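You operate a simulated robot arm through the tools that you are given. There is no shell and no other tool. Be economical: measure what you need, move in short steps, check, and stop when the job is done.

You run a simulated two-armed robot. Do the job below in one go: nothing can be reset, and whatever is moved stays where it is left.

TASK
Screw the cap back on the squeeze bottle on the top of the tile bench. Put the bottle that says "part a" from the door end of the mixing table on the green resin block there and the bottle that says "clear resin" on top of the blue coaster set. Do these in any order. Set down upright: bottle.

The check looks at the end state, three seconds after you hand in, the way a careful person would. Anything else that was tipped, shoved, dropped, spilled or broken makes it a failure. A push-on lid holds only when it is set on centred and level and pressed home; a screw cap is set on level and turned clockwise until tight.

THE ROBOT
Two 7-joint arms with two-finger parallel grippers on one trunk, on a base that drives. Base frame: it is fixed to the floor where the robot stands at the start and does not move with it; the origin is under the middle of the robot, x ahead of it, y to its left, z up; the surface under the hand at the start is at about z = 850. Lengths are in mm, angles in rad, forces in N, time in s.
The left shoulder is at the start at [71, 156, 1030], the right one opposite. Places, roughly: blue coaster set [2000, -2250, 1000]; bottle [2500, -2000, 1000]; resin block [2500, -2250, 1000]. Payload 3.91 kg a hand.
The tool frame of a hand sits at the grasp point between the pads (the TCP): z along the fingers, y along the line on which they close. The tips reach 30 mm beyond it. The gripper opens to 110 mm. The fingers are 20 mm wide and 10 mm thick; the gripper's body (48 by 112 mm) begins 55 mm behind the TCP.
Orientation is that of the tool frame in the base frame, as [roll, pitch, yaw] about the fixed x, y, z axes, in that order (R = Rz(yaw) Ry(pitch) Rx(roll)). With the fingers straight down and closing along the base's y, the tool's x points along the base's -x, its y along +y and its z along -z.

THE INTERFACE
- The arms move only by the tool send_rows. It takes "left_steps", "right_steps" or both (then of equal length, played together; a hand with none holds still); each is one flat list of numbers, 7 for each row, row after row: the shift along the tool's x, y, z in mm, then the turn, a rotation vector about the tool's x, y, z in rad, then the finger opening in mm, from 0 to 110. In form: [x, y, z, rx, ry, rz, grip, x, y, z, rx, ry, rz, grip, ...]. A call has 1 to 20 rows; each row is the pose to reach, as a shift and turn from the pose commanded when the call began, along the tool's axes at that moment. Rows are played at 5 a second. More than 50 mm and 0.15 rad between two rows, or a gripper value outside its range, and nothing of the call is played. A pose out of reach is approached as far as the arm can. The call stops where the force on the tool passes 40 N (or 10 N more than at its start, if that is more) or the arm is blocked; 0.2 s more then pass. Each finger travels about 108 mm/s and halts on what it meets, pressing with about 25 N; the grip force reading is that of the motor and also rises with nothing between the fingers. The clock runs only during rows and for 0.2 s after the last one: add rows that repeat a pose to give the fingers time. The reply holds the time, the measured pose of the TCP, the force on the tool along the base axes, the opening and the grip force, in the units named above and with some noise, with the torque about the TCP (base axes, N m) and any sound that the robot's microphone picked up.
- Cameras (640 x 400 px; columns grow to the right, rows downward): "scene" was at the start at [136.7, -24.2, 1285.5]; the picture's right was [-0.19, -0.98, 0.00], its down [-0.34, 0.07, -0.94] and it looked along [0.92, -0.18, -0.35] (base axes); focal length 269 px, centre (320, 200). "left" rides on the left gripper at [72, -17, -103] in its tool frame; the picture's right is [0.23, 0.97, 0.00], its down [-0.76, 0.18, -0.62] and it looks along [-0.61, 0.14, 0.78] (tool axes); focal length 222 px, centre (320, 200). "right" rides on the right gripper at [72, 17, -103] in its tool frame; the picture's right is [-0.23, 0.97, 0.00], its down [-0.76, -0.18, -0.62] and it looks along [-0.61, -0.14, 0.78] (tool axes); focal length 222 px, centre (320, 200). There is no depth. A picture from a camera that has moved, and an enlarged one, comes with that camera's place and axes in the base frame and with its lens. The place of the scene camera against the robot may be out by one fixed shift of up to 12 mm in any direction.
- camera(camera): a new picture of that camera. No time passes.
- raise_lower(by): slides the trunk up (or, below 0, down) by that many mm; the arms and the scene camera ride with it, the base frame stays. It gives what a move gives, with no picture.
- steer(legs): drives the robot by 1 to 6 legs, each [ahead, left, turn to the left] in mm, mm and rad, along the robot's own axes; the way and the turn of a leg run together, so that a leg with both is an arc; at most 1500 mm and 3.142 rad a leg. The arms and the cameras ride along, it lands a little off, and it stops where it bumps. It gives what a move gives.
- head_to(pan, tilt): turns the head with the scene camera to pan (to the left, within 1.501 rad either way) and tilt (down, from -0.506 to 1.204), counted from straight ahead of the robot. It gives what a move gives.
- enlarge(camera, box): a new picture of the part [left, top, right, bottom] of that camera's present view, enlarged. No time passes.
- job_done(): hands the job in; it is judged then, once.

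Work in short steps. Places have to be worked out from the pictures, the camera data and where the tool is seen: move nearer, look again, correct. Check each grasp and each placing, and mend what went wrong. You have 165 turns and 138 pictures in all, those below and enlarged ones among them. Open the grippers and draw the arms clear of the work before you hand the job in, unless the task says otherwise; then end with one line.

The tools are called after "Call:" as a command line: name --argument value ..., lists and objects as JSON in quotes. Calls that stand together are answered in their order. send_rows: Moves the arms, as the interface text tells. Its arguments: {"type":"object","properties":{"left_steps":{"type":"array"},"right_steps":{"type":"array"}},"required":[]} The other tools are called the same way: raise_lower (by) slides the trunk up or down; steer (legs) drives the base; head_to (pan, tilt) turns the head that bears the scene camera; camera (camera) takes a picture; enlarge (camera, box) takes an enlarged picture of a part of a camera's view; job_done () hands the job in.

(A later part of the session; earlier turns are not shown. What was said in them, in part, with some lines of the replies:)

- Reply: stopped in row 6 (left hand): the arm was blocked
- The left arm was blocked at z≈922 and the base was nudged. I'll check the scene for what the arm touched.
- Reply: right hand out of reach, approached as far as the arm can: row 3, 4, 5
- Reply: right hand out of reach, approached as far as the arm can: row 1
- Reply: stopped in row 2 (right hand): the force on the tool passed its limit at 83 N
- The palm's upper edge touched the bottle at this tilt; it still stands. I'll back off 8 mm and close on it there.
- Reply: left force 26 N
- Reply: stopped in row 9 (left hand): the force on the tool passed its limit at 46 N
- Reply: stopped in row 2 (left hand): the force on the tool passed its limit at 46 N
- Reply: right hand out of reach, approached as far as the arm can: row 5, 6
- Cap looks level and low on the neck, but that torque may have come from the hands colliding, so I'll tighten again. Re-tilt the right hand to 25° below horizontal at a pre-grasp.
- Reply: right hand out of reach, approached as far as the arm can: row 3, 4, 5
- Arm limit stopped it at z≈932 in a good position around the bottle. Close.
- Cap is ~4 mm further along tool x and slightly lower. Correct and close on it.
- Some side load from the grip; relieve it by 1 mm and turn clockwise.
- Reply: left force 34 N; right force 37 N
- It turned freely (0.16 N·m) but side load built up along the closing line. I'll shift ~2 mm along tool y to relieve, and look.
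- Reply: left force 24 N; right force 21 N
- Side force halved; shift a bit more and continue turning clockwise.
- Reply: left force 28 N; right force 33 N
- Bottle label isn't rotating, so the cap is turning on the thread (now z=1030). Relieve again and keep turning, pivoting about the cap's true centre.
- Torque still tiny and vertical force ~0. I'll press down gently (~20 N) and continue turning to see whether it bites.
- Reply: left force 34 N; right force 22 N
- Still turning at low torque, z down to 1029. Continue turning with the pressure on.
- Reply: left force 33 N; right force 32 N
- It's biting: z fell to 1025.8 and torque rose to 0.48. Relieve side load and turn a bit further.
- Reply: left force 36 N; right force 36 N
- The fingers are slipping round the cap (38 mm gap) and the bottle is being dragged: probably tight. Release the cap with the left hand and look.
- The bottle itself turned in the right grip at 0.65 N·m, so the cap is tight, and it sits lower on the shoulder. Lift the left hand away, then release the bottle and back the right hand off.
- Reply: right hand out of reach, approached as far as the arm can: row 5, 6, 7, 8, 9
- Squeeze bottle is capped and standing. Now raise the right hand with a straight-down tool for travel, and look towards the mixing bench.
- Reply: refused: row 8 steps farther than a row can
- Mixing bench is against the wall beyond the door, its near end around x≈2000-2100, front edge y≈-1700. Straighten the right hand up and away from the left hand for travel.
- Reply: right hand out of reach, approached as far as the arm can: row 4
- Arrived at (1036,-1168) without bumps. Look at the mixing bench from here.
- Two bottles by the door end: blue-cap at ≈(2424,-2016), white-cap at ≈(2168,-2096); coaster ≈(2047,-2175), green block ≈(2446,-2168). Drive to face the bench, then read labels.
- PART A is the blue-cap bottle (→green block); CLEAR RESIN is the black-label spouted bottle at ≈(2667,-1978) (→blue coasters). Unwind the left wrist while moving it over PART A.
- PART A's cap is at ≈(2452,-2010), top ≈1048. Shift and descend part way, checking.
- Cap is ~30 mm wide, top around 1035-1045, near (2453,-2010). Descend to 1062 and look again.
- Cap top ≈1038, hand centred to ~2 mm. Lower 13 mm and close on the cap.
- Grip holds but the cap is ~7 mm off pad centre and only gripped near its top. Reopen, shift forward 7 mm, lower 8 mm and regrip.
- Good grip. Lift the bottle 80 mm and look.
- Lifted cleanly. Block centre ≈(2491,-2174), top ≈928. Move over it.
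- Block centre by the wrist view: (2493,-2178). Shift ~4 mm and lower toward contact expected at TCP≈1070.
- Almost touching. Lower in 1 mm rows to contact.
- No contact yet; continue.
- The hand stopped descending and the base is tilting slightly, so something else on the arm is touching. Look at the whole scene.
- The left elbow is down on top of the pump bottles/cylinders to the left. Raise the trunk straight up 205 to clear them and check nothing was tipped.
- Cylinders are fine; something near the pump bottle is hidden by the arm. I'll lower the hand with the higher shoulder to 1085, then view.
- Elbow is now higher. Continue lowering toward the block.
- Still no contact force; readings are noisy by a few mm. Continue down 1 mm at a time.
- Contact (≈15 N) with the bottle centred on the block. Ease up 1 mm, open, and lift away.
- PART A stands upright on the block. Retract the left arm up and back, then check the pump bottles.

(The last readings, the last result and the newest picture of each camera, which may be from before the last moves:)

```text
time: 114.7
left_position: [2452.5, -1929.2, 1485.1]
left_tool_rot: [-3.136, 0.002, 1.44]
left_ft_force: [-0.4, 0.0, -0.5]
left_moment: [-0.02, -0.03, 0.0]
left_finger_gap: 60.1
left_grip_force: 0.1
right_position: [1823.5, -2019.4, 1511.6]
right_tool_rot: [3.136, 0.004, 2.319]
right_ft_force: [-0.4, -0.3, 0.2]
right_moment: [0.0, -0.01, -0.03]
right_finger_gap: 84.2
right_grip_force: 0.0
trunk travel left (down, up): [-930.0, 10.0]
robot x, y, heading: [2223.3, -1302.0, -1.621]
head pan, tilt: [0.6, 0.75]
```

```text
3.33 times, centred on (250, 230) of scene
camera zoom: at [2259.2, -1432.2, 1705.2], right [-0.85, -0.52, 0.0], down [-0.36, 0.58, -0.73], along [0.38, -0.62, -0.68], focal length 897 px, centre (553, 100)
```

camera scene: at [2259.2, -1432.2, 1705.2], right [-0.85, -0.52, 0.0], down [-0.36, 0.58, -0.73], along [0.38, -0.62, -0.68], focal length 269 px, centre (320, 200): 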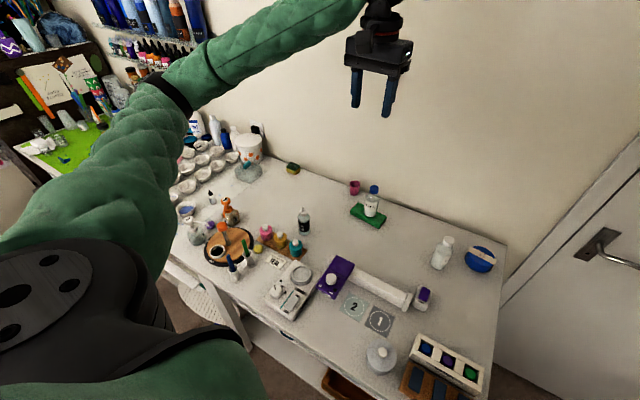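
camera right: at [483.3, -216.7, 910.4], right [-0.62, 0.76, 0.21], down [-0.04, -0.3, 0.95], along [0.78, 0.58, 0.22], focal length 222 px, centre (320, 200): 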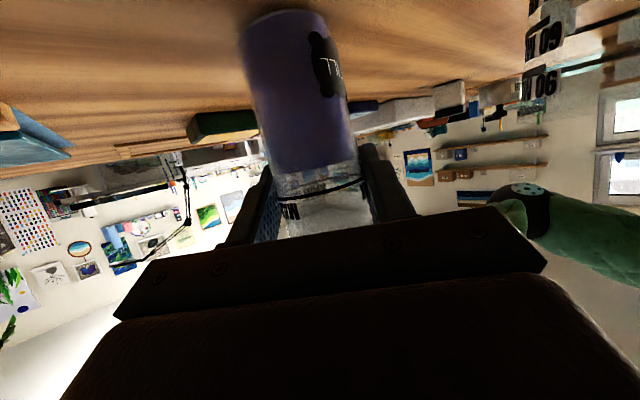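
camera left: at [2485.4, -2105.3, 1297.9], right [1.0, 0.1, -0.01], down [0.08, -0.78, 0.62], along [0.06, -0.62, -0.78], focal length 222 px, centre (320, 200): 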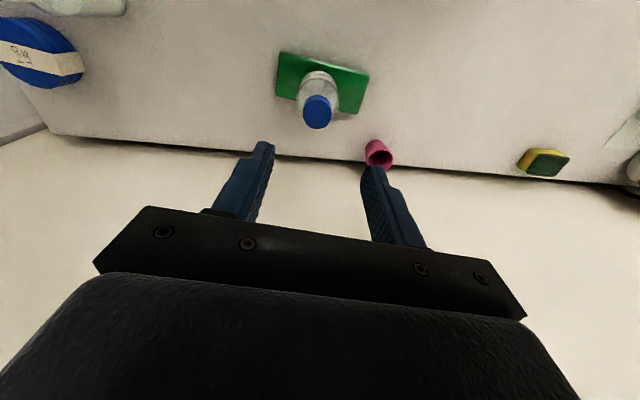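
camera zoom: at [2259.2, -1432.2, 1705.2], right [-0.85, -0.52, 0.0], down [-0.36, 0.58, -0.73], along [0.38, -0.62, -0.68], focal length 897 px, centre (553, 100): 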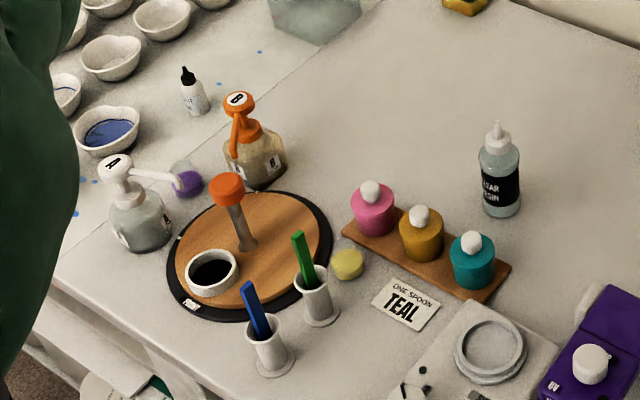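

Everything on the bench is still upright. The clear resin stands at ≈(2669,-1975); I'll use the right hand for it, so shift the base left ~640 mm and square up.

Call:
steer --legs '[[0, 0, 0.05], [0, 640, 0]]'

Call:
head_to --pan -0.2 --tilt 0.8

Call:
camera --camera "scene"

```text
time: 118.7
left_position: [3125.7, -1915.8, 1484.9]
left_tool_rot: [-3.136, 0.002, 1.494]
left_ft_force: [0.1, 0.2, 0.2]
left_moment: [-0.03, 0.01, -0.02]
left_finger_gap: 60.2
left_grip_force: 0.0
right_position: [2501.1, -2038.2, 1510.9]
right_tool_rot: [3.136, 0.005, 2.376]
right_ft_force: [-0.8, -0.4, 0.5]
right_moment: [-0.01, -0.02, 0.04]
right_finger_gap: 83.8
right_grip_force: 0.0
trunk travel left (down, up): [-930.0, 10.0]
robot x, y, heading: [2861.9, -1304.2, -1.566]
head pan, tilt: [0.6, 0.75]
```

```text
time: 119.8
left_position: [3126.0, -1916.0, 1484.5]
left_tool_rot: [-3.134, 0.001, 1.496]
left_ft_force: [0.0, 0.6, -0.2]
left_moment: [0.02, -0.01, -0.02]
left_finger_gap: 60.1
left_grip_force: 0.1
right_position: [2501.7, -2038.6, 1510.9]
right_tool_rot: [3.135, 0.004, 2.376]
right_ft_force: [-1.4, -0.6, -0.6]
right_moment: [-0.02, -0.01, -0.03]
right_finger_gap: 83.9
right_grip_force: 0.0
trunk travel left (down, up): [-930.0, 10.0]
robot x, y, heading: [2868.6, -1303.6, -1.563]
head pan, tilt: [-0.201, 0.799]
```

```text
40 pictures are left
camera scene: at [2843.2, -1440.3, 1701.2], right [-0.98, 0.2, 0.0], down [0.14, 0.7, -0.7], along [-0.14, -0.68, -0.72], focal length 269 px, centre (320, 200)
```

scene: 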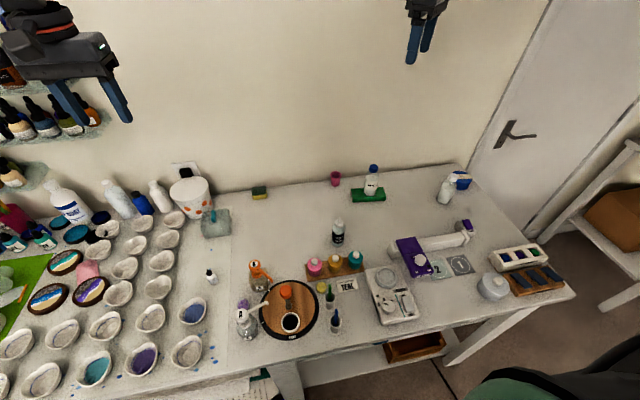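

Bottle at ≈(2668,-1982). Bring the right hand over it while unwinding its wrist.

Call:
send_rows --right_steps '[-9, 17.5, 34, 0, 0, 0.087, 84, -18, 35, 68, 0, 0, 0.174, 84, -27, 52.5, 102, 0, 0, 0.261, 84, -36, 70, 136, 0, 0, 0.348, 84, -45, 87.5, 170, 0, 0, 0.435, 84, -54, 105, 204, 0, 0, 0.522, 84, -63, 122.5, 238, 0, 0, 0.609, 84, -72, 140, 275, 0, 0, 0.696, 84, -80, 157.5, 311, 0, 0, 0.785, 84, -80, 157.5, 311, 0, 0, 0.785, 84]'

Call:
camera --camera "right"

Call:
camera --camera "scene"

```text
time: 122.0
left_position: [3126.8, -1915.4, 1484.7]
left_tool_rot: [-3.136, 0.003, 1.49]
left_ft_force: [0.3, -0.3, 0.2]
left_moment: [-0.03, 0.0, -0.01]
left_finger_gap: 60.3
left_grip_force: 0.0
right_position: [2448.4, -1963.6, 1182.9]
right_tool_rot: [2.913, 0.037, 1.674]
right_ft_force: [-0.5, 0.5, -0.8]
right_moment: [0.0, 0.02, 0.01]
right_finger_gap: 84.2
right_grip_force: 0.1
right hand out of reach, approached as far as the arm can: row 2, 3, 4, 5, 6, 7, 8, 9, 10
trunk travel left (down, up): [-930.0, 10.0]
robot x, y, heading: [2863.2, -1302.4, -1.568]
head pan, tilt: [-0.201, 0.799]
```

```text
39 pictures are left
camera right: at [2432.0, -1887.9, 1285.9], right [0.97, -0.12, 0.23], down [-0.24, -0.77, 0.59], along [0.11, -0.63, -0.77], focal length 222 px, centre (320, 200)
```

right: 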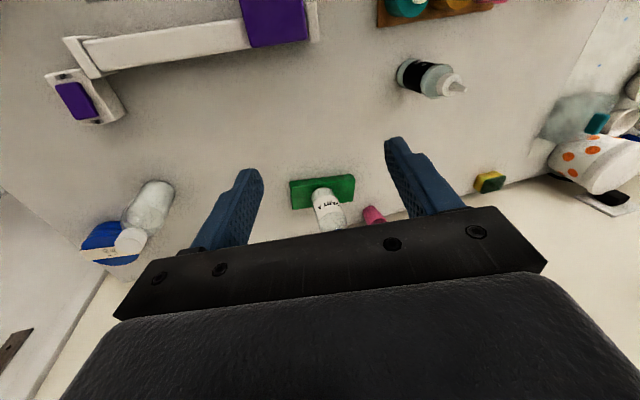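

```text
38 pictures are left
camera scene: at [2843.9, -1439.8, 1701.2], right [-0.98, 0.2, 0.0], down [0.14, 0.7, -0.7], along [-0.14, -0.68, -0.72], focal length 269 px, centre (320, 200)
```

scene: 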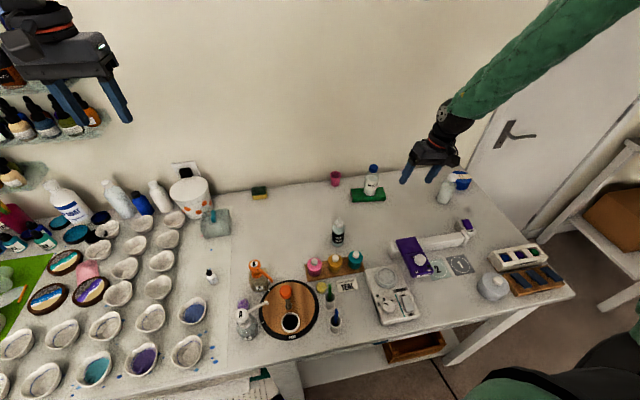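

The right arm stopped short in an awkward tilt (2448,-1964). Repeat the target pose to see whether it converges.

Call:
send_rows --right_steps '[0, 0, 0, 0, 0, 0, 84, 0, 0, 0, 0, 0, 0, 84, 0, 0, 0, 0, 0, 0, 84, 0, 0, 0, 0, 0, 0, 84]'

```text
time: 123.0
left_position: [3126.1, -1916.2, 1485.1]
left_tool_rot: [-3.136, 0.003, 1.494]
left_ft_force: [-0.6, 0.0, -0.5]
left_moment: [0.03, -0.02, 0.01]
left_finger_gap: 60.0
left_grip_force: 0.0
right_position: [2449.1, -1964.4, 1183.6]
right_tool_rot: [2.914, 0.039, 1.677]
right_ft_force: [0.5, -0.2, 0.9]
right_moment: [0.02, -0.01, 0.01]
right_finger_gap: 84.5
right_grip_force: 0.1
trunk travel left (down, up): [-930.0, 10.0]
robot x, y, heading: [2866.2, -1300.5, -1.568]
head pan, tilt: [-0.201, 0.799]
```

Command is reset to the measured pose. Level the tool and step toward +x with a little lift to see if it's free.

Call:
send_rows --right_steps '[0, 15, -20, 0.08, 0, 0, 84, 0, 30, -40, 0.16, 0, 0, 84, 0, 50, -60, 0.228, 0.03, 0, 84, 0, 75, -75, 0.228, 0.03, 0, 84, 0, 100, -90, 0.228, 0.03, 0, 84]'

```text
time: 124.2
left_position: [3127.4, -1915.2, 1485.1]
left_tool_rot: [-3.136, 0.004, 1.494]
left_ft_force: [0.3, -0.7, -0.7]
left_moment: [0.01, -0.03, 0.0]
left_finger_gap: 59.7
left_grip_force: 0.1
right_position: [2398.8, -1958.4, 1287.4]
right_tool_rot: [3.011, 0.031, 1.746]
right_ft_force: [0.9, 0.5, -0.4]
right_moment: [0.0, 0.03, -0.01]
right_finger_gap: 84.1
right_grip_force: 0.0
right hand out of reach, approached as far as the arm can: row 1, 2, 3, 4, 5
trunk travel left (down, up): [-930.0, 10.0]
robot x, y, heading: [2864.6, -1304.4, -1.567]
head pan, tilt: [-0.201, 0.799]
```

It's joint-limited in this wrist orientation. Undo the wrist turn (−0.8 rad) while rising, where the arm was free, then try again.

Call:
send_rows --right_steps '[0, 0, -15, 0.03, 0, -0.12, 84, 0, 5, -30, 0.06, 0, -0.24, 84, 0, 10, -45, 0.09, 0, -0.36, 84, 0, 15, -60, 0.12, 0, -0.48, 84, 0, 20, -75, 0.13, 0.03, -0.6, 84, 0, 25, -90, 0.13, 0.03, -0.72, 84, 0, 30, -100, 0.13, 0.03, -0.84, 84, 0, 30, -100, 0.13, 0.03, -0.84, 84]'

Call:
send_rows --right_steps '[-20, 20, 0, 0, 0, -0.1, 84, -40, 40, 0, 0, 0, -0.2, 84, -60, 60, 0, 0, 0, -0.3, 84, -80, 80, 0, 0, 0, -0.4, 84]'

```text
time: 126.0
left_position: [3126.0, -1916.2, 1484.9]
left_tool_rot: [-3.137, 0.001, 1.494]
left_ft_force: [0.7, 0.0, -0.1]
left_moment: [0.0, 0.01, -0.01]
left_finger_gap: 60.0
left_grip_force: 0.1
right_position: [2410.1, -1955.5, 1392.4]
right_tool_rot: [-3.104, 0.041, 2.589]
right_ft_force: [-0.2, 1.0, -0.6]
right_moment: [0.01, -0.02, 0.01]
right_finger_gap: 84.0
right_grip_force: 0.1
trunk travel left (down, up): [-930.0, 10.0]
robot x, y, heading: [2863.2, -1302.0, -1.569]
head pan, tilt: [-0.201, 0.799]
```

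```text
time: 127.0
left_position: [3127.2, -1916.6, 1485.5]
left_tool_rot: [-3.135, 0.003, 1.492]
left_ft_force: [-0.2, -0.1, 0.6]
left_moment: [0.0, 0.05, 0.02]
left_finger_gap: 60.4
left_grip_force: 0.1
right_position: [2519.8, -1930.9, 1391.7]
right_tool_rot: [-3.091, 0.021, 2.988]
right_ft_force: [-0.2, -0.3, 0.6]
right_moment: [0.0, 0.0, 0.0]
right_finger_gap: 84.0
right_grip_force: 0.0
trunk travel left (down, up): [-930.0, 10.0]
robot x, y, heading: [2864.7, -1304.3, -1.566]
head pan, tilt: [-0.201, 0.799]
```

Free in this orientation. Level the tool and continue to above the bottle.

Call:
send_rows --right_steps '[-26, -5, 32, -0.02, 0.01, 0, 84, -52, -10, 64, -0.05, 0.02, 0, 84, -78, -14, 96, -0.05, 0.02, 0, 84, -104, -19, 128, -0.05, 0.02, 0, 84, -130, -24, 160, -0.05, 0.02, 0, 84, -154, -28, 190, -0.05, 0.02, 0, 84, -154, -28, 190, -0.05, 0.02, 0, 84]'

Call:
camera --camera "right"

```text
time: 128.6
left_position: [3126.8, -1914.6, 1484.5]
left_tool_rot: [-3.136, 0.005, 1.494]
left_ft_force: [0.7, 0.4, 0.2]
left_moment: [0.0, -0.01, 0.0]
left_finger_gap: 59.8
left_grip_force: 0.0
right_position: [2671.2, -1990.3, 1209.2]
right_tool_rot: [-3.14, 0.002, 2.987]
right_ft_force: [-0.7, -0.3, 0.0]
right_moment: [-0.01, 0.01, 0.02]
right_finger_gap: 84.0
right_grip_force: 0.0
trunk travel left (down, up): [-930.0, 10.0]
robot x, y, heading: [2865.5, -1304.3, -1.571]
head pan, tilt: [-0.201, 0.799]
```

```text
37 pictures are left
camera right: at [2599.6, -1961.5, 1312.3], right [0.37, 0.93, 0.0], down [0.72, -0.29, 0.63], along [0.58, -0.23, -0.78], focal length 222 px, centre (320, 200)
```

right: 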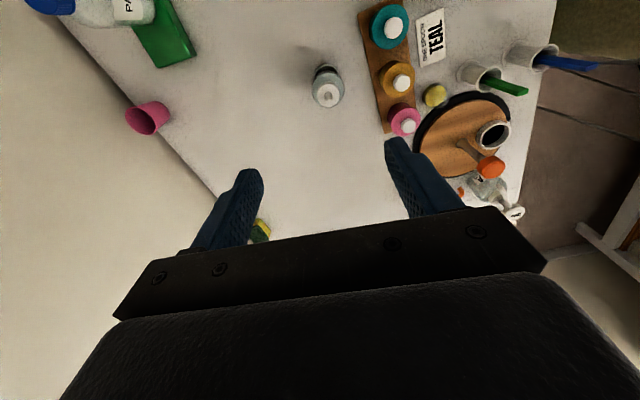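

Bottle axis ≈(2664,-1978). Shift and descend to ~1130 and look again.

Call:
send_rows --right_steps '[5.6, 10.3, 30, 0, 0, 0, 84, 5.6, 10.3, 79, 0, 0, 0, 80, 5.6, 10.3, 79, 0, 0, 0, 70]'

Call:
enlarge --camera "right" --box '[200, 40, 440, 240]'

Call:
enlarge --camera "scene" --box '[270, 150, 410, 280]'

```text
time: 129.4
left_position: [3128.3, -1914.6, 1484.7]
left_tool_rot: [-3.136, 0.002, 1.495]
left_ft_force: [-0.1, 0.4, -0.8]
left_moment: [0.02, 0.01, -0.03]
left_finger_gap: 60.0
left_grip_force: 0.1
right_position: [2665.0, -1979.5, 1129.7]
right_tool_rot: [-3.141, 0.002, 2.986]
right_ft_force: [0.5, 1.1, -0.3]
right_moment: [-0.02, -0.02, 0.01]
right_finger_gap: 69.9
right_grip_force: 0.1
trunk travel left (down, up): [-930.0, 10.0]
robot x, y, heading: [2865.8, -1303.3, -1.566]
head pan, tilt: [-0.201, 0.799]
```

```text
2.00 times, centred on (320, 140) of right
camera zoom: at [2594.9, -1950.7, 1233.8], right [0.37, 0.93, 0.0], down [0.72, -0.29, 0.63], along [0.58, -0.23, -0.78], focal length 444 px, centre (320, 320)
```

zoom: 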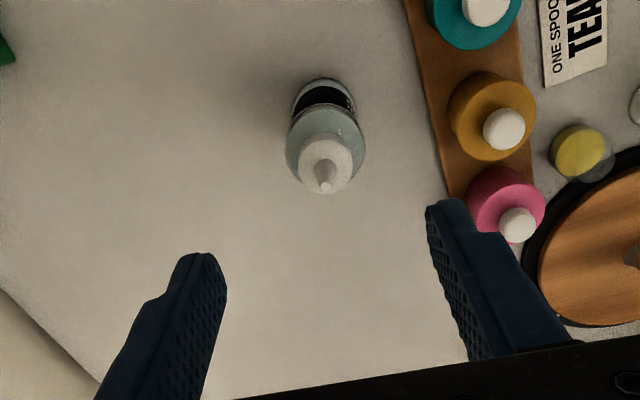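

```text
3.08 times, centred on (340, 215) of scene
camera zoom: at [2844.1, -1439.5, 1701.3], right [-0.98, 0.2, 0.0], down [0.14, 0.7, -0.7], along [-0.14, -0.68, -0.72], focal length 828 px, centre (258, 154)
```

zoom: 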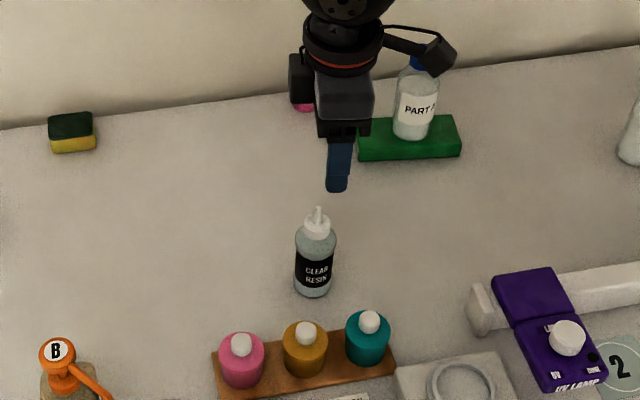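

Bottle axis ≈(2670,-1977), collar spans about z 987–1012 (≈28 mm wide). Correct, descend to 1062 and recheck.

Call:
send_rows --right_steps '[-5.8, 1.9, 35, 0, 0, 0, 64, -5.8, 1.9, 68, 0, 0, 0, 56, -5.8, 1.9, 68, 0, 0, 0, 56]'

Call:
enlarge --camera "right" --box '[200, 40, 440, 240]'

```text
time: 130.2
left_position: [3127.6, -1914.3, 1485.1]
left_tool_rot: [-3.137, 0.004, 1.494]
left_ft_force: [0.2, 0.4, -0.2]
left_moment: [0.0, -0.01, 0.01]
left_finger_gap: 60.0
left_grip_force: 0.0
right_position: [2652.9, -1969.6, 1087.7]
right_tool_rot: [-3.141, 0.003, 2.986]
right_ft_force: [-0.6, -0.2, 0.5]
right_moment: [0.0, -0.01, -0.02]
right_finger_gap: 56.0
right_grip_force: 0.0
right hand out of reach, approached as far as the arm can: row 1, 2, 3
trunk travel left (down, up): [-930.0, 10.0]
robot x, y, heading: [2866.6, -1301.6, -1.567]
head pan, tilt: [-0.201, 0.799]
```

```text
2.00 times, centred on (320, 140) of right
camera zoom: at [2580.8, -1939.6, 1191.2], right [0.37, 0.93, 0.0], down [0.72, -0.29, 0.63], along [0.58, -0.23, -0.78], focal length 444 px, centre (320, 320)
```

zoom: 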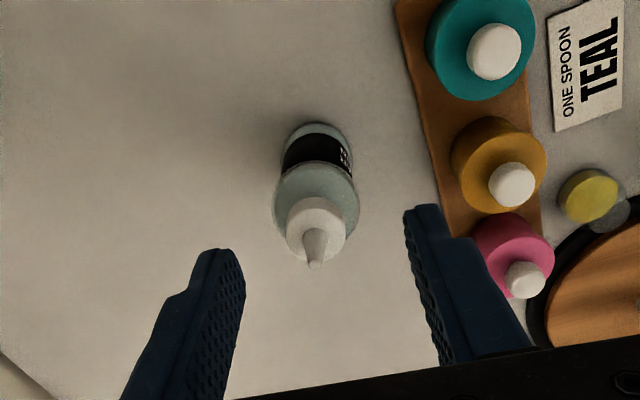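

The arm is at its limit this low with the trunk so high. Move to the right spot at z≈1130, then lower by the trunk instead.

Call:
send_rows --right_steps '[-5, -2, -25, 0, 0, 0, 56, -14, -4, -42, 0, 0, 0, 56, -22.3, -6.7, -42, 0, 0, 0, 56, -22.3, -6.7, -42, 0, 0, 0, 56]'

Call:
raise_lower --by -70

Call:
enlarge --camera "right" --box '[200, 40, 440, 240]'

Call:
camera --camera "scene"

```text
time: 131.2
left_position: [3126.1, -1916.2, 1485.5]
left_tool_rot: [-3.136, 0.002, 1.493]
left_ft_force: [0.4, -0.4, 1.0]
left_moment: [-0.02, 0.01, -0.01]
left_finger_gap: 60.0
left_grip_force: 0.0
right_position: [2671.5, -1976.8, 1129.7]
right_tool_rot: [-3.139, 0.003, 2.986]
right_ft_force: [0.1, 0.0, 0.8]
right_moment: [-0.01, 0.02, -0.02]
right_finger_gap: 55.9
right_grip_force: 0.1
trunk travel left (down, up): [-930.0, 10.0]
robot x, y, heading: [2864.5, -1306.4, -1.563]
head pan, tilt: [-0.201, 0.799]
```

```text
time: 132.3
left_position: [3126.7, -1917.4, 1415.5]
left_tool_rot: [-3.136, 0.002, 1.495]
left_ft_force: [-0.7, 0.5, -0.1]
left_moment: [-0.02, 0.0, -0.01]
left_finger_gap: 60.1
left_grip_force: 0.1
right_position: [2671.2, -1979.1, 1059.2]
right_tool_rot: [-3.141, 0.003, 2.986]
right_ft_force: [0.6, 0.2, 0.2]
right_moment: [-0.01, -0.01, -0.03]
right_finger_gap: 55.9
right_grip_force: 0.0
trunk travel left (down, up): [-860.0, 80.0]
robot x, y, heading: [2862.4, -1304.5, -1.566]
head pan, tilt: [-0.201, 0.799]
```

```text
2.00 times, centred on (320, 140) of right
camera zoom: at [2600.5, -1949.4, 1162.4], right [0.37, 0.93, 0.0], down [0.72, -0.29, 0.63], along [0.58, -0.23, -0.78], focal length 444 px, centre (320, 320)
```

zoom: 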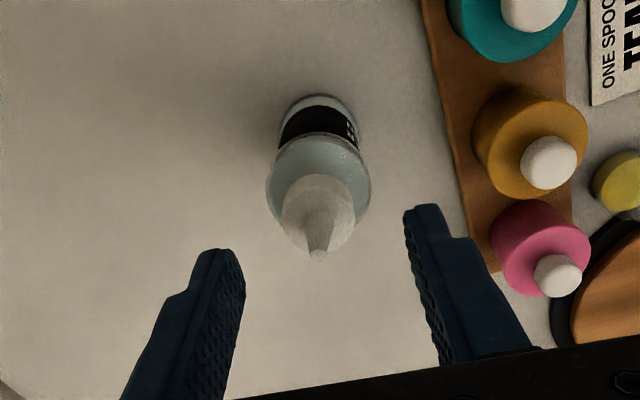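

```text
32 pictures are left
camera scene: at [2843.6, -1440.4, 1631.3], right [-0.98, 0.2, 0.0], down [0.14, 0.7, -0.7], along [-0.14, -0.68, -0.72], focal length 269 px, centre (320, 200)
```

scene: 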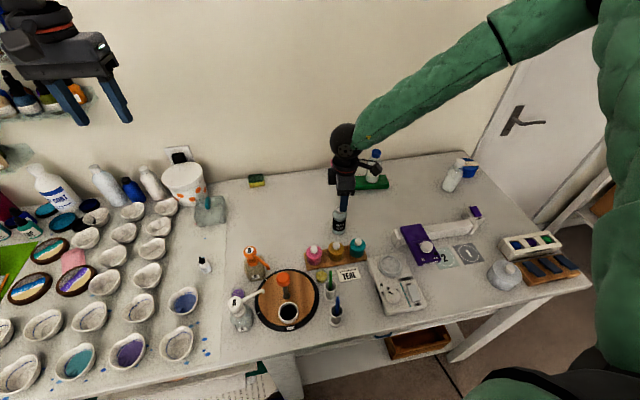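

Centred over the spout. Lower the trunk another 36 mm to straddle the collar, then close.

Call:
raise_lower --by -36

Call:
send_rows --right_steps '[-1, 0, 0, 0, 0, 0, 45, -1, 0, 0, 0, 0, 0, 15, -1, 0, 0, 0, 0, 0, 15, -1, 0, 0, 0, 0, 0, 15]'

Call:
enlarge --camera "right" --box '[200, 40, 440, 240]'

```text
time: 133.1
left_position: [3127.0, -1915.2, 1379.6]
left_tool_rot: [-3.137, 0.004, 1.495]
left_ft_force: [0.6, 0.0, -0.5]
left_moment: [-0.01, -0.01, -0.03]
left_finger_gap: 60.0
left_grip_force: 0.1
right_position: [2671.4, -1978.4, 1023.0]
right_tool_rot: [-3.14, 0.004, 2.987]
right_ft_force: [-0.4, -0.5, -0.3]
right_moment: [0.0, 0.01, 0.01]
right_finger_gap: 55.9
right_grip_force: 0.2
trunk travel left (down, up): [-824.0, 116.0]
robot x, y, heading: [2865.0, -1303.5, -1.569]
head pan, tilt: [-0.201, 0.799]
```

```text
time: 134.1
left_position: [3125.8, -1915.5, 1377.9]
left_tool_rot: [-3.137, 0.003, 1.494]
left_ft_force: [0.4, 0.0, 1.1]
left_moment: [0.0, -0.01, -0.01]
left_finger_gap: 60.0
left_grip_force: 0.1
right_position: [2672.4, -1978.5, 1022.8]
right_tool_rot: [3.141, 0.003, 2.986]
right_ft_force: [0.5, 0.0, 0.6]
right_moment: [0.01, 0.02, 0.01]
right_finger_gap: 28.2
right_grip_force: 25.6
trunk travel left (down, up): [-824.0, 116.0]
robot x, y, heading: [2864.0, -1303.4, -1.57]
head pan, tilt: [-0.201, 0.799]
```

```text
2.00 times, centred on (320, 140) of right
camera zoom: at [2601.7, -1949.9, 1125.9], right [0.37, 0.93, 0.0], down [0.72, -0.29, 0.63], along [0.58, -0.23, -0.78], focal length 444 px, centre (320, 320)
```

zoom: 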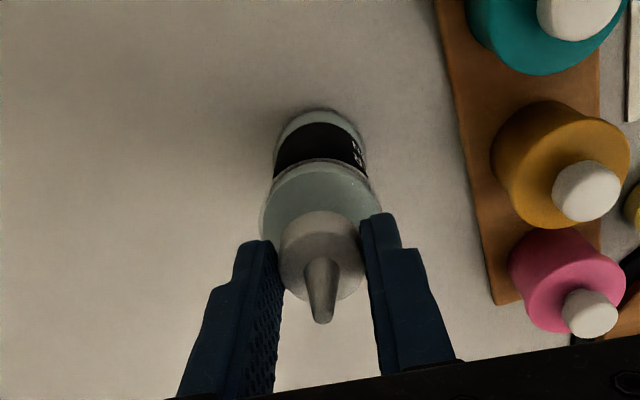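

Collar gripped (28 mm). Lift with the trunk and verify the bottle comes along.

Call:
raise_lower --by 114

Call:
camera --camera "scene"

```text
time: 135.6
left_position: [3126.8, -1916.3, 1492.5]
left_tool_rot: [-3.136, 0.002, 1.494]
left_ft_force: [-0.2, -0.5, 0.1]
left_moment: [0.01, 0.01, -0.02]
left_finger_gap: 60.0
left_grip_force: 0.0
right_position: [2673.2, -1978.5, 1137.4]
right_tool_rot: [3.141, 0.002, 2.987]
right_ft_force: [0.0, -0.3, -1.8]
right_moment: [0.03, 0.01, -0.02]
right_finger_gap: 28.5
right_grip_force: 24.8
trunk travel left (down, up): [-938.0, 2.0]
robot x, y, heading: [2862.7, -1300.9, -1.566]
head pan, tilt: [-0.201, 0.799]
```

```text
30 pictures are left
camera scene: at [2843.7, -1440.9, 1709.0], right [-0.98, 0.2, 0.0], down [0.14, 0.7, -0.7], along [-0.14, -0.68, -0.72], focal length 269 px, centre (320, 200)
```

scene: 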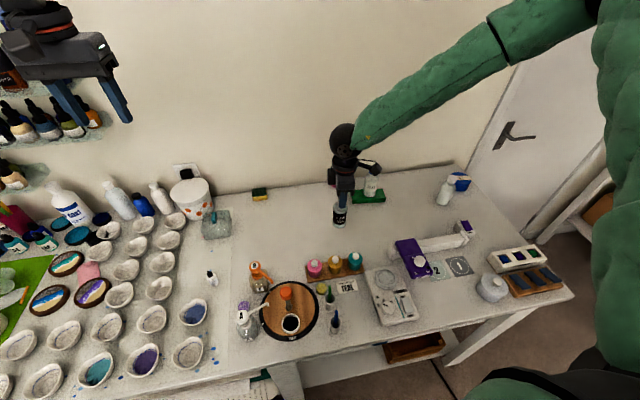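

Bottle lifted. Raise it 55 mm more with the arm, then strafe the base right ~598 mm toward the coasters.

Call:
send_rows --right_steps '[0, 0, -20, 0, 0, 0, 15, 0, 0, -40, 0, 0, 0, 15, 0, 0, -55, 0, 0, 0, 15]'

Call:
steer --legs '[[0, -598, 0]]'

Call:
head_to --pan -0.2 --tilt 0.7

Call:
camera --camera "scene"

```text
time: 136.3
left_position: [3126.2, -1916.3, 1492.4]
left_tool_rot: [-3.137, 0.001, 1.493]
left_ft_force: [0.3, -0.8, -0.6]
left_moment: [-0.03, 0.04, -0.02]
left_finger_gap: 59.9
left_grip_force: 0.1
right_position: [2672.5, -1978.4, 1189.9]
right_tool_rot: [3.141, 0.002, 2.987]
right_ft_force: [-0.6, -0.5, -0.5]
right_moment: [0.0, 0.02, 0.03]
right_finger_gap: 28.1
right_grip_force: 25.3
trunk travel left (down, up): [-938.0, 2.0]
robot x, y, heading: [2862.9, -1305.1, -1.566]
head pan, tilt: [-0.201, 0.799]
```

```text
time: 139.7
left_position: [2521.0, -1917.9, 1492.8]
left_tool_rot: [-3.134, 0.003, 1.484]
left_ft_force: [1.0, -0.8, 0.0]
left_moment: [0.0, 0.0, 0.01]
left_finger_gap: 59.9
left_grip_force: 0.1
right_position: [2067.2, -1975.9, 1191.3]
right_tool_rot: [3.141, 0.0, 2.978]
right_ft_force: [-0.4, -0.1, -1.6]
right_moment: [0.0, 0.0, 0.03]
right_finger_gap: 28.1
right_grip_force: 25.3
trunk travel left (down, up): [-938.0, 2.0]
robot x, y, heading: [2262.8, -1301.2, -1.581]
head pan, tilt: [-0.201, 0.799]
```

```text
time: 140.4
left_position: [2520.7, -1918.3, 1492.6]
left_tool_rot: [-3.136, 0.002, 1.482]
left_ft_force: [-0.6, 0.3, 0.8]
left_moment: [-0.02, 0.0, -0.02]
left_finger_gap: 59.8
left_grip_force: 0.1
right_position: [2066.9, -1974.3, 1191.9]
right_tool_rot: [3.138, 0.003, 2.978]
right_ft_force: [-0.2, 0.2, -0.8]
right_moment: [0.01, -0.01, 0.02]
right_finger_gap: 28.1
right_grip_force: 25.1
trunk travel left (down, up): [-938.0, 2.0]
robot x, y, heading: [2263.7, -1305.2, -1.58]
head pan, tilt: [-0.201, 0.7]
```

```text
29 pictures are left
camera scene: at [2241.3, -1443.4, 1717.3], right [-0.98, 0.21, 0.0], down [0.13, 0.63, -0.76], along [-0.16, -0.75, -0.64], focal length 269 px, centre (320, 200)
```

scene: 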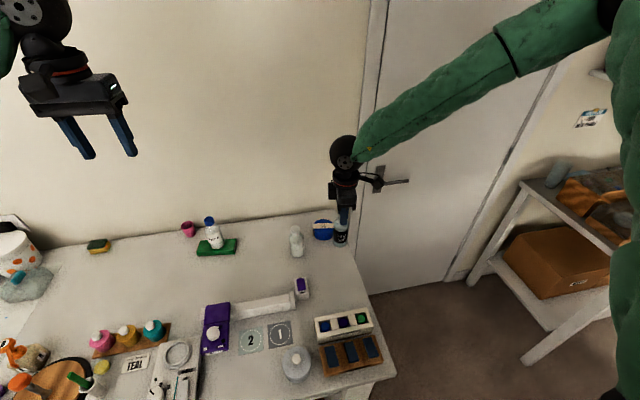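

Zoom on the coaster set to locate its centre.

Call:
enlarge --camera "scene" --box '[270, 180, 370, 270]'

Call:
camera --camera "right"

```text
4.44 times, centred on (320, 225) of scene
camera zoom: at [2241.3, -1443.4, 1717.3], right [-0.98, 0.21, 0.0], down [0.13, 0.63, -0.76], along [-0.16, -0.75, -0.64], focal length 1196 px, centre (320, 89)
```

zoom: 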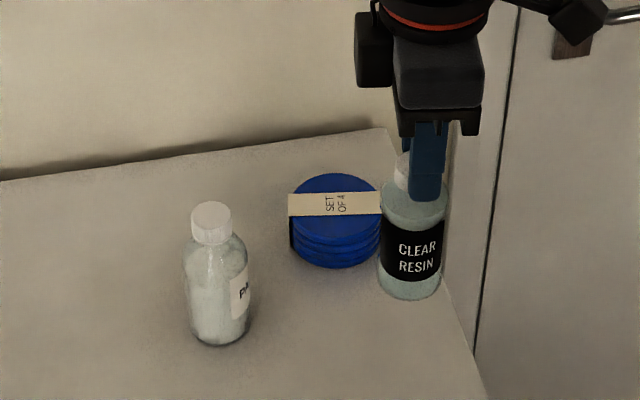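

```text
27 pictures are left
camera right: at [1995.0, -1945.5, 1295.0], right [0.38, 0.92, 0.0], down [0.72, -0.3, 0.63], along [0.58, -0.24, -0.78], focal length 222 px, centre (320, 200)
```

right: 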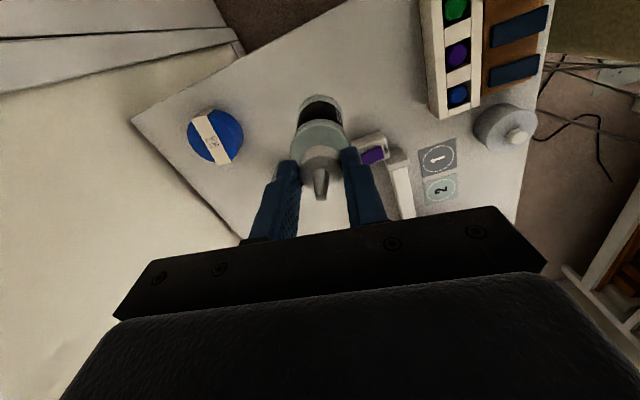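

Coaster centre ≈(2069,-2172), top ≈930. Extend the bottle over it at the present height.

Call:
send_rows --right_steps '[-8, -39, 0, 0, 0, 0, 15, -15, -78, 0, 0, 0, 0, 15, -23, -117, 0, 0, 0, 0, 15, -30, -156, 0, 0, 0, 0, 15, -38, -194, 0, 0, 0, 0, 15, -38, -194, 0, 0, 0, 0, 15]'

Call:
enlarge --camera "right" --box '[200, 20, 440, 220]'

Call:
enlarge --camera "scene" --box '[270, 160, 380, 270]'

```text
time: 141.8
left_position: [2520.3, -1917.6, 1492.6]
left_tool_rot: [-3.135, 0.001, 1.485]
left_ft_force: [-0.3, -0.4, 0.3]
left_moment: [0.01, 0.02, 0.0]
left_finger_gap: 60.2
left_grip_force: 0.1
right_position: [2038.6, -2131.7, 1222.0]
right_tool_rot: [-3.141, 0.002, 2.975]
right_ft_force: [0.2, -0.3, -1.6]
right_moment: [-0.03, -0.02, 0.02]
right_finger_gap: 28.2
right_grip_force: 24.8
right hand out of reach, approached as far as the arm can: row 3, 4, 5, 6
trunk travel left (down, up): [-938.0, 2.0]
robot x, y, heading: [2266.5, -1302.8, -1.582]
head pan, tilt: [-0.201, 0.7]
```

```text
2.00 times, centred on (320, 120) of right
camera zoom: at [1967.4, -2102.6, 1325.5], right [0.38, 0.92, 0.0], down [0.72, -0.3, 0.63], along [0.58, -0.24, -0.78], focal length 444 px, centre (320, 360)
```

zoom: 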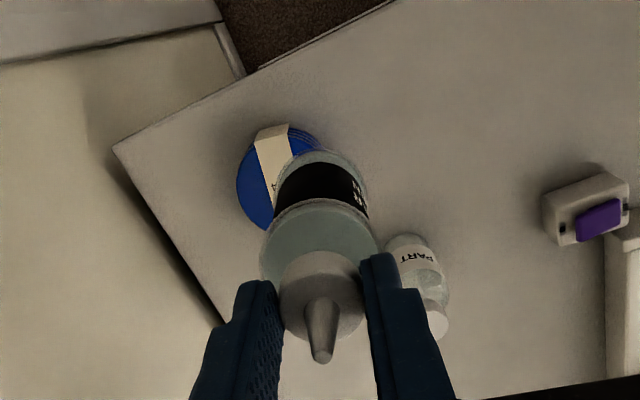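

```text
3.64 times, centred on (325, 215) of scene
camera zoom: at [2241.2, -1443.3, 1717.4], right [-0.98, 0.21, 0.0], down [0.13, 0.63, -0.76], along [-0.16, -0.75, -0.64], focal length 979 px, centre (302, 146)
```

zoom: 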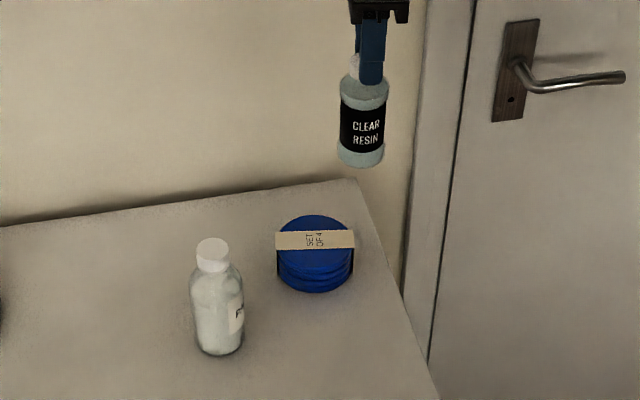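

The arm hit a joint limit at (2039,-2132). Turning the wrist further counter-clockwise freed it before, so do that and then try the remaining shift.

Call:
send_rows --right_steps '[0, 0, 0, 0, 0, -0.12, 15, 0, 0, 0, 0, 0, -0.24, 15, 0, 0, 0, 0, 0, -0.36, 15, 0, 0, 0, 0, 0, -0.48, 15, 0, 0, 0, 0, 0, -0.6, 15, -12, -12, 0, 0, 0, -0.7, 15, -24, -23, 0, 0, 0, -0.7, 15, -36, -34.5, 0, 0, 0, -0.7, 15]'

```text
time: 143.6
left_position: [2520.3, -1916.9, 1493.4]
left_tool_rot: [-3.136, 0.002, 1.483]
left_ft_force: [-0.5, -0.2, 0.5]
left_moment: [0.01, 0.0, -0.03]
left_finger_gap: 60.0
left_grip_force: 0.0
right_position: [2041.4, -2144.5, 1242.2]
right_tool_rot: [-3.14, 0.002, -2.608]
right_ft_force: [0.2, 0.1, -2.1]
right_moment: [-0.03, 0.03, 0.01]
right_finger_gap: 28.1
right_grip_force: 25.6
right hand out of reach, approached as far as the arm can: row 6, 7, 8
trunk travel left (down, up): [-938.0, 2.0]
robot x, y, heading: [2265.5, -1298.8, -1.579]
head pan, tilt: [-0.201, 0.7]
```

The arm drifts upward when it saturates, so it has more reach higher relative to the shoulder. Raise the hand 110 mm, make the shift, and later lower with the trunk.

Call:
send_rows --right_steps '[0, 0, -40, 0, 0, 0, 15, 0, 0, -80, 0, 0, 0, 15, 0, 0, -110, 0, 0, 0, 15, -3, -12, -110, 0, 0, 0, 15, -6, -25, -110, 0, 0, 0, 15, -9.9, -38.3, -110, 0, 0, 0, 15, -9.9, -38.3, -110, 0, 0, 0, 15]'

```text
time: 145.2
left_position: [2520.2, -1916.1, 1493.5]
left_tool_rot: [-3.136, 0.001, 1.484]
left_ft_force: [0.4, 0.9, -0.5]
left_moment: [-0.02, 0.04, 0.04]
left_finger_gap: 60.1
left_grip_force: 0.1
right_position: [2069.9, -2171.0, 1350.8]
right_tool_rot: [-3.141, 0.001, -2.606]
right_ft_force: [-0.6, -0.4, -1.9]
right_moment: [-0.01, -0.03, -0.03]
right_finger_gap: 28.1
right_grip_force: 25.0
trunk travel left (down, up): [-938.0, 2.0]
robot x, y, heading: [2265.0, -1303.2, -1.58]
head pan, tilt: [-0.201, 0.7]
```

Reached (2070,-2171,1351). Before lowering the trunk, raise the left hand so its elbow stays clear, then lower 200 and check alignment.

Call:
send_rows --left_steps '[0, 0, -45, 0, 0, 0, 60, 0, 0, -90, 0, 0, 0, 60, 0, 0, -135, 0, 0, 0, 60, 0, 0, -180, 0, 0, 0, 60, 0, 0, -225, 0, 0, 0, 60, 0, 0, -250, 0, 0, 0, 60]'

Call:
raise_lower --by -200

Call:
enlarge --camera "right" --box '[200, 20, 440, 220]'

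Call:
camera --camera "scene"

```text
time: 146.6
left_position: [2521.2, -1918.3, 1744.8]
left_tool_rot: [-3.136, 0.0, 1.483]
left_ft_force: [0.1, 0.2, -0.9]
left_moment: [0.03, 0.01, 0.0]
left_finger_gap: 59.9
left_grip_force: 0.0
right_position: [2069.2, -2172.1, 1351.1]
right_tool_rot: [-3.139, 0.003, -2.605]
right_ft_force: [0.9, 0.3, -1.0]
right_moment: [0.01, 0.02, 0.01]
right_finger_gap: 28.2
right_grip_force: 24.7
trunk travel left (down, up): [-938.0, 2.0]
robot x, y, heading: [2263.7, -1300.2, -1.576]
head pan, tilt: [-0.201, 0.7]
```

```text
time: 148.8
left_position: [2522.1, -1918.8, 1545.5]
left_tool_rot: [-3.136, 0.002, 1.483]
left_ft_force: [0.6, -0.8, -0.6]
left_moment: [-0.04, -0.01, 0.02]
left_finger_gap: 60.0
left_grip_force: 0.0
right_position: [2069.9, -2171.6, 1152.0]
right_tool_rot: [-3.139, 0.002, -2.605]
right_ft_force: [-0.1, 0.0, -2.0]
right_moment: [0.03, 0.02, -0.02]
right_finger_gap: 28.4
right_grip_force: 24.5
trunk travel left (down, up): [-738.0, 202.0]
robot x, y, heading: [2262.9, -1303.0, -1.578]
head pan, tilt: [-0.201, 0.7]
```

```text
2.00 times, centred on (320, 120) of right
camera zoom: at [1996.8, -2193.3, 1255.4], right [-0.3, 0.95, 0.0], down [0.74, 0.24, 0.62], along [0.6, 0.19, -0.78], focal length 444 px, centre (320, 360)
```

zoom: 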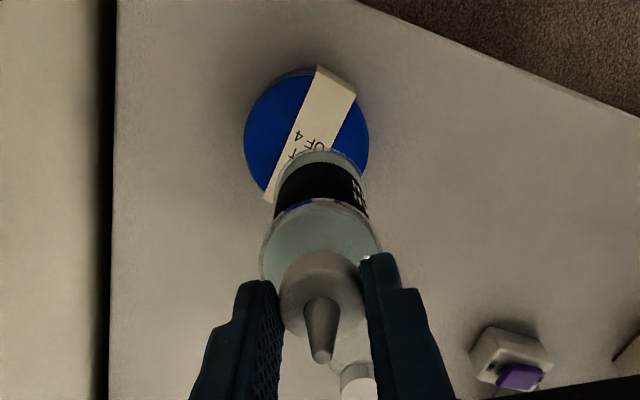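

```text
23 pictures are left
camera scene: at [2241.3, -1443.1, 1517.5], right [-0.98, 0.21, 0.0], down [0.13, 0.63, -0.76], along [-0.16, -0.75, -0.64], focal length 269 px, centre (320, 200)
```

scene: 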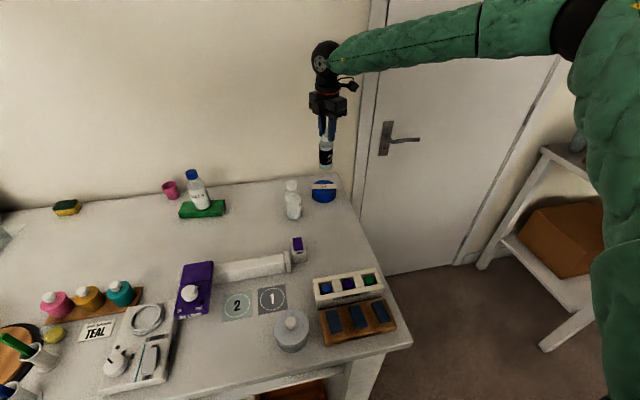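

Coaster centre is ~8 mm further toward the wall. Shift by that, then lower the trunk to just above contact.

Call:
send_rows --right_steps '[2, -3.5, 0, 0, 0, 0, 15, 4.1, -6.9, 0, 0, 0, 0, 15, 4.1, -6.9, 0, 0, 0, 0, 15]'

Call:
raise_lower --by -85

Call:
enlarge --camera "right" --box '[200, 20, 440, 220]'

Call:
enlarge --camera "scene" --box '[260, 100, 380, 210]'

```text
time: 149.6
left_position: [2522.2, -1918.6, 1544.1]
left_tool_rot: [-3.138, 0.003, 1.485]
left_ft_force: [-0.9, 0.6, -0.4]
left_moment: [0.06, -0.01, 0.0]
left_finger_gap: 60.1
left_grip_force: 0.1
right_position: [2066.7, -2177.0, 1152.6]
right_tool_rot: [-3.139, 0.0, -2.606]
right_ft_force: [0.2, -0.4, -1.5]
right_moment: [0.03, 0.04, 0.02]
right_finger_gap: 28.3
right_grip_force: 24.9
right hand out of reach, approached as far as the arm can: row 2, 3
trunk travel left (down, up): [-738.0, 202.0]
robot x, y, heading: [2261.8, -1301.7, -1.58]
head pan, tilt: [-0.201, 0.7]
```

```text
time: 150.8
left_position: [2522.5, -1917.7, 1460.1]
left_tool_rot: [-3.137, 0.003, 1.483]
left_ft_force: [0.4, 0.0, 0.7]
left_moment: [-0.03, -0.01, 0.0]
left_finger_gap: 60.0
left_grip_force: 0.1
right_position: [2066.4, -2175.6, 1067.0]
right_tool_rot: [-3.137, 0.002, -2.605]
right_ft_force: [0.6, -0.3, -2.8]
right_moment: [-0.01, 0.01, -0.01]
right_finger_gap: 28.0
right_grip_force: 24.8
trunk travel left (down, up): [-653.0, 287.0]
robot x, y, heading: [2268.6, -1298.9, -1.574]
head pan, tilt: [-0.201, 0.7]
```

```text
2.00 times, centred on (320, 120) of right
camera zoom: at [1992.9, -2197.3, 1171.8], right [-0.3, 0.95, 0.0], down [0.74, 0.24, 0.63], along [0.6, 0.19, -0.78], focal length 444 px, centre (320, 360)
```

zoom: 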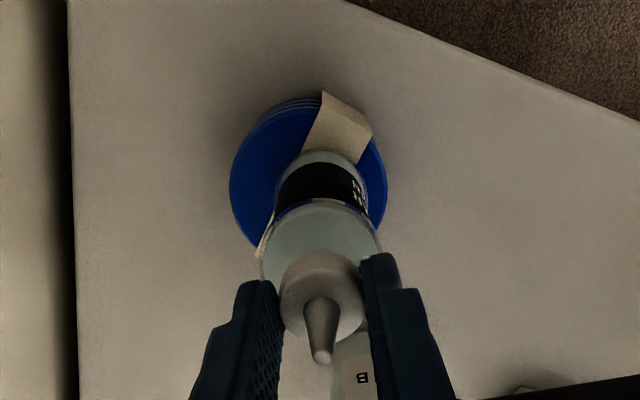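

```text
3.64 times, centred on (320, 155) of scene
camera zoom: at [2241.3, -1442.9, 1432.5], right [-0.98, 0.21, 0.0], down [0.13, 0.63, -0.76], along [-0.16, -0.75, -0.64], focal length 979 px, centre (320, 364)
```

zoom: 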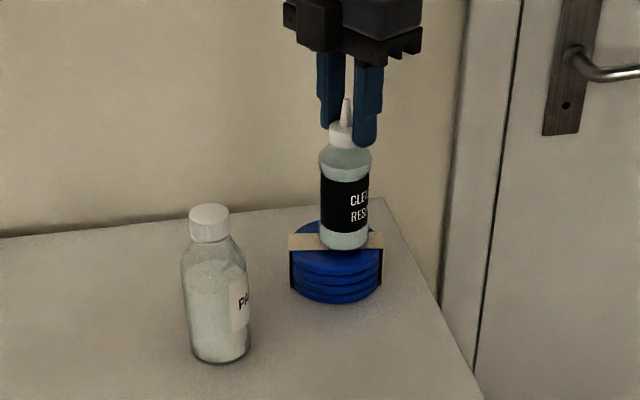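

Offset of ~6 mm remains. Give the arm 30 mm more height for reach, shift (+5,−5), then lower with the trunk.

Call:
send_rows --right_steps '[0, 0, -15, 0, 0, 0, 15, 0, 0, -30, 0, 0, 0, 15, -1.7, -6.9, -30, 0, 0, 0, 15, -1.7, -6.9, -30, 0, 0, 0, 15]'

Call:
raise_lower --by -36

Call:
enlarge --camera "scene" --box '[260, 90, 380, 200]'

Call:
enlarge --camera "right" --box '[200, 20, 440, 220]'

```text
time: 151.8
left_position: [2522.0, -1917.9, 1459.4]
left_tool_rot: [-3.137, 0.001, 1.484]
left_ft_force: [0.1, 0.0, -0.8]
left_moment: [-0.04, 0.0, 0.06]
left_finger_gap: 60.4
left_grip_force: 0.1
right_position: [2069.9, -2181.2, 1098.7]
right_tool_rot: [-3.138, 0.002, -2.606]
right_ft_force: [-0.4, 0.3, -1.9]
right_moment: [0.0, 0.02, 0.01]
right_finger_gap: 28.2
right_grip_force: 24.6
trunk travel left (down, up): [-653.0, 287.0]
robot x, y, heading: [2264.7, -1301.4, -1.574]
head pan, tilt: [-0.201, 0.7]
```

```text
time: 152.6
left_position: [2522.6, -1916.8, 1423.7]
left_tool_rot: [-3.136, 0.004, 1.483]
left_ft_force: [0.3, -0.8, 0.7]
left_moment: [-0.03, -0.01, 0.03]
left_finger_gap: 60.0
left_grip_force: 0.1
right_position: [2071.5, -2181.3, 1065.0]
right_tool_rot: [-3.135, 0.003, -2.604]
right_ft_force: [0.5, 1.9, 10.3]
right_moment: [0.36, -0.07, -0.02]
right_finger_gap: 28.2
right_grip_force: 24.7
trunk travel left (down, up): [-617.0, 323.0]
robot x, y, heading: [2267.5, -1301.5, -1.576]
head pan, tilt: [-0.201, 0.7]
```

```text
3.64 times, centred on (320, 145) of scene
camera zoom: at [2241.4, -1442.2, 1396.7], right [-0.98, 0.21, 0.0], down [0.13, 0.63, -0.77], along [-0.16, -0.75, -0.64], focal length 979 px, centre (320, 400)
```

zoom: 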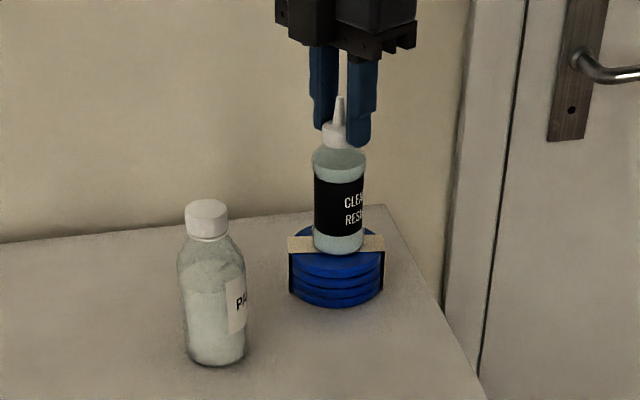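

```text
2.00 times, centred on (320, 120) of right
camera zoom: at [1998.0, -2201.1, 1167.4], right [-0.3, 0.95, 0.0], down [0.74, 0.24, 0.63], along [0.6, 0.18, -0.78], focal length 444 px, centre (320, 360)
```

zoom: 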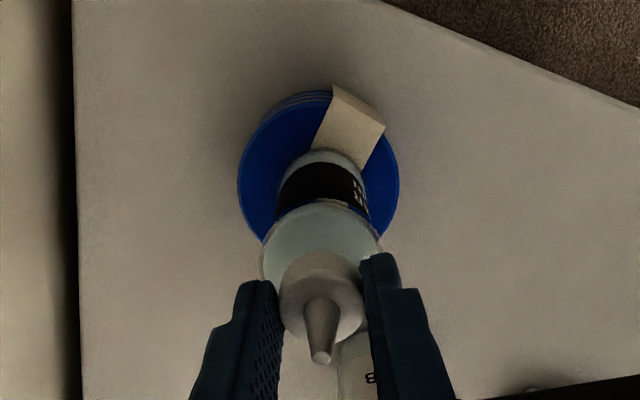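

Contact (≈12 N) with bottle centred on the coasters. Ease 1 mm, open and lift straight off.

Call:
send_rows --right_steps '[0, 0, -1, 0, 0, 0, 15, 0, 0, -1, 0, 0, 0, 34, 0, 0, -1, 0, 0, 0, 52, 0, 0, -1, 0, 0, 0, 56, 0, 0, -15, 0, 0, 0, 56, 0, 0, -40, 0, 0, 0, 56, 0, 0, -80, 0, 0, 0, 56]'

Call:
raise_lower --by 150

Call:
enlarge --camera "scene" --box '[150, 130, 370, 270]'

Call:
enlarge --camera "right" --box '[200, 0, 440, 200]'

```text
time: 154.2
left_position: [2522.7, -1916.2, 1423.7]
left_tool_rot: [-3.137, 0.003, 1.484]
left_ft_force: [-0.7, 0.6, -0.7]
left_moment: [-0.02, -0.01, 0.0]
left_finger_gap: 60.0
left_grip_force: 0.0
right_position: [2069.3, -2181.6, 1141.0]
right_tool_rot: [-3.135, 0.001, -2.606]
right_ft_force: [0.3, 0.2, 0.4]
right_moment: [0.01, 0.02, 0.03]
right_finger_gap: 56.0
right_grip_force: 0.0
trunk travel left (down, up): [-617.0, 323.0]
robot x, y, heading: [2264.2, -1301.6, -1.574]
head pan, tilt: [-0.201, 0.7]
```

```text
time: 155.9
left_position: [2521.8, -1918.9, 1573.1]
left_tool_rot: [-3.137, 0.002, 1.484]
left_ft_force: [1.2, 0.1, 0.5]
left_moment: [-0.02, -0.03, 0.02]
left_finger_gap: 59.9
left_grip_force: 0.1
right_position: [2070.6, -2181.6, 1289.3]
right_tool_rot: [-3.137, 0.001, -2.605]
right_ft_force: [-0.6, -0.3, -0.1]
right_moment: [-0.02, 0.01, -0.03]
right_finger_gap: 56.1
right_grip_force: 0.1
trunk travel left (down, up): [-767.0, 173.0]
robot x, y, heading: [2266.4, -1302.2, -1.575]
head pan, tilt: [-0.201, 0.7]
```

```text
2.86 times, centred on (260, 200) of scene
camera zoom: at [2241.4, -1443.4, 1546.3], right [-0.98, 0.21, 0.0], down [0.13, 0.63, -0.76], along [-0.16, -0.75, -0.64], focal length 769 px, centre (491, 200)
```

zoom: 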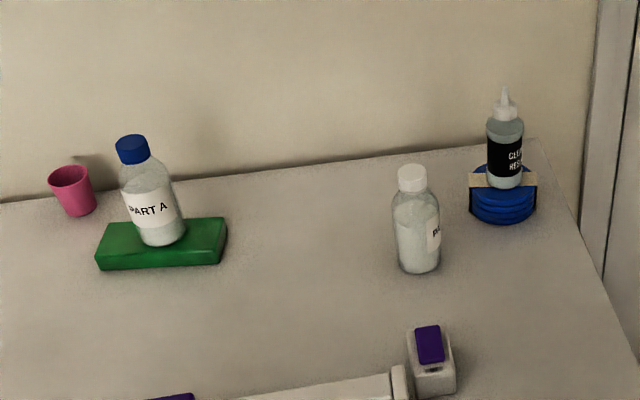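

```text
2.00 times, centred on (320, 100) of right
camera zoom: at [1997.3, -2203.3, 1393.7], right [-0.3, 0.95, 0.0], down [0.74, 0.24, 0.63], along [0.6, 0.19, -0.78], focal length 444 px, centre (320, 400)
```

zoom: 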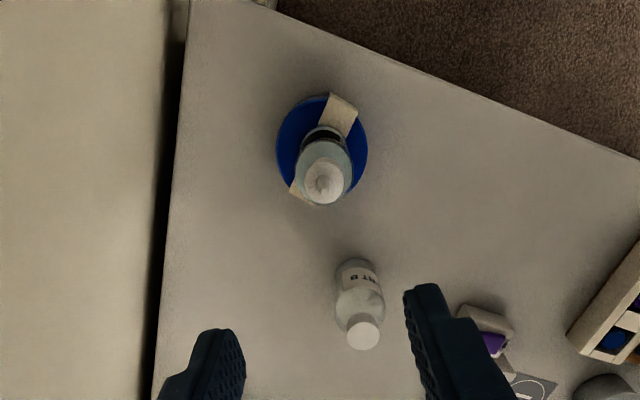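

Both bottles stand upright in their places and PART B is untouched. Back the robot off so the arms are clear of the bench, and take a last look.

Call:
steer --legs '[[-300, 0, 0]]'

Call:
camera --camera "scene"

```text
time: 158.0
left_position: [2524.1, -1614.4, 1573.8]
left_tool_rot: [-3.136, 0.002, 1.482]
left_ft_force: [0.2, -0.6, 0.1]
left_moment: [-0.01, -0.02, 0.0]
left_finger_gap: 59.7
left_grip_force: 0.0
right_position: [2072.3, -1878.2, 1290.1]
right_tool_rot: [-3.14, 0.004, -2.607]
right_ft_force: [0.8, 0.1, 0.5]
right_moment: [-0.01, -0.01, 0.0]
right_finger_gap: 55.9
right_grip_force: 0.1
trunk travel left (down, up): [-767.0, 173.0]
robot x, y, heading: [2264.4, -999.9, -1.578]
head pan, tilt: [-0.201, 0.7]
```

```text
16 pictures are left
camera scene: at [2243.6, -1140.2, 1546.2], right [-0.98, 0.21, 0.0], down [0.13, 0.63, -0.76], along [-0.16, -0.75, -0.65], focal length 269 px, centre (320, 200)
```

scene: 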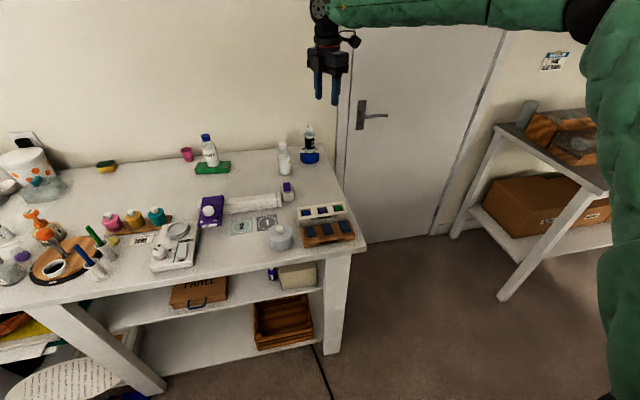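

The mixing bench is in order, both arms are clear and the grippers are open. Handing in.

Call:
job_done

```text
The job is handed in.
```

I handed the job in with all three parts done. "Part a" stands upright on the green resin block and "clear resin" on the blue coaster set. The squeeze bottle's cap is screwed on; I judged it tight because the bottle itself began to turn in the other gripper, and did not test it further.
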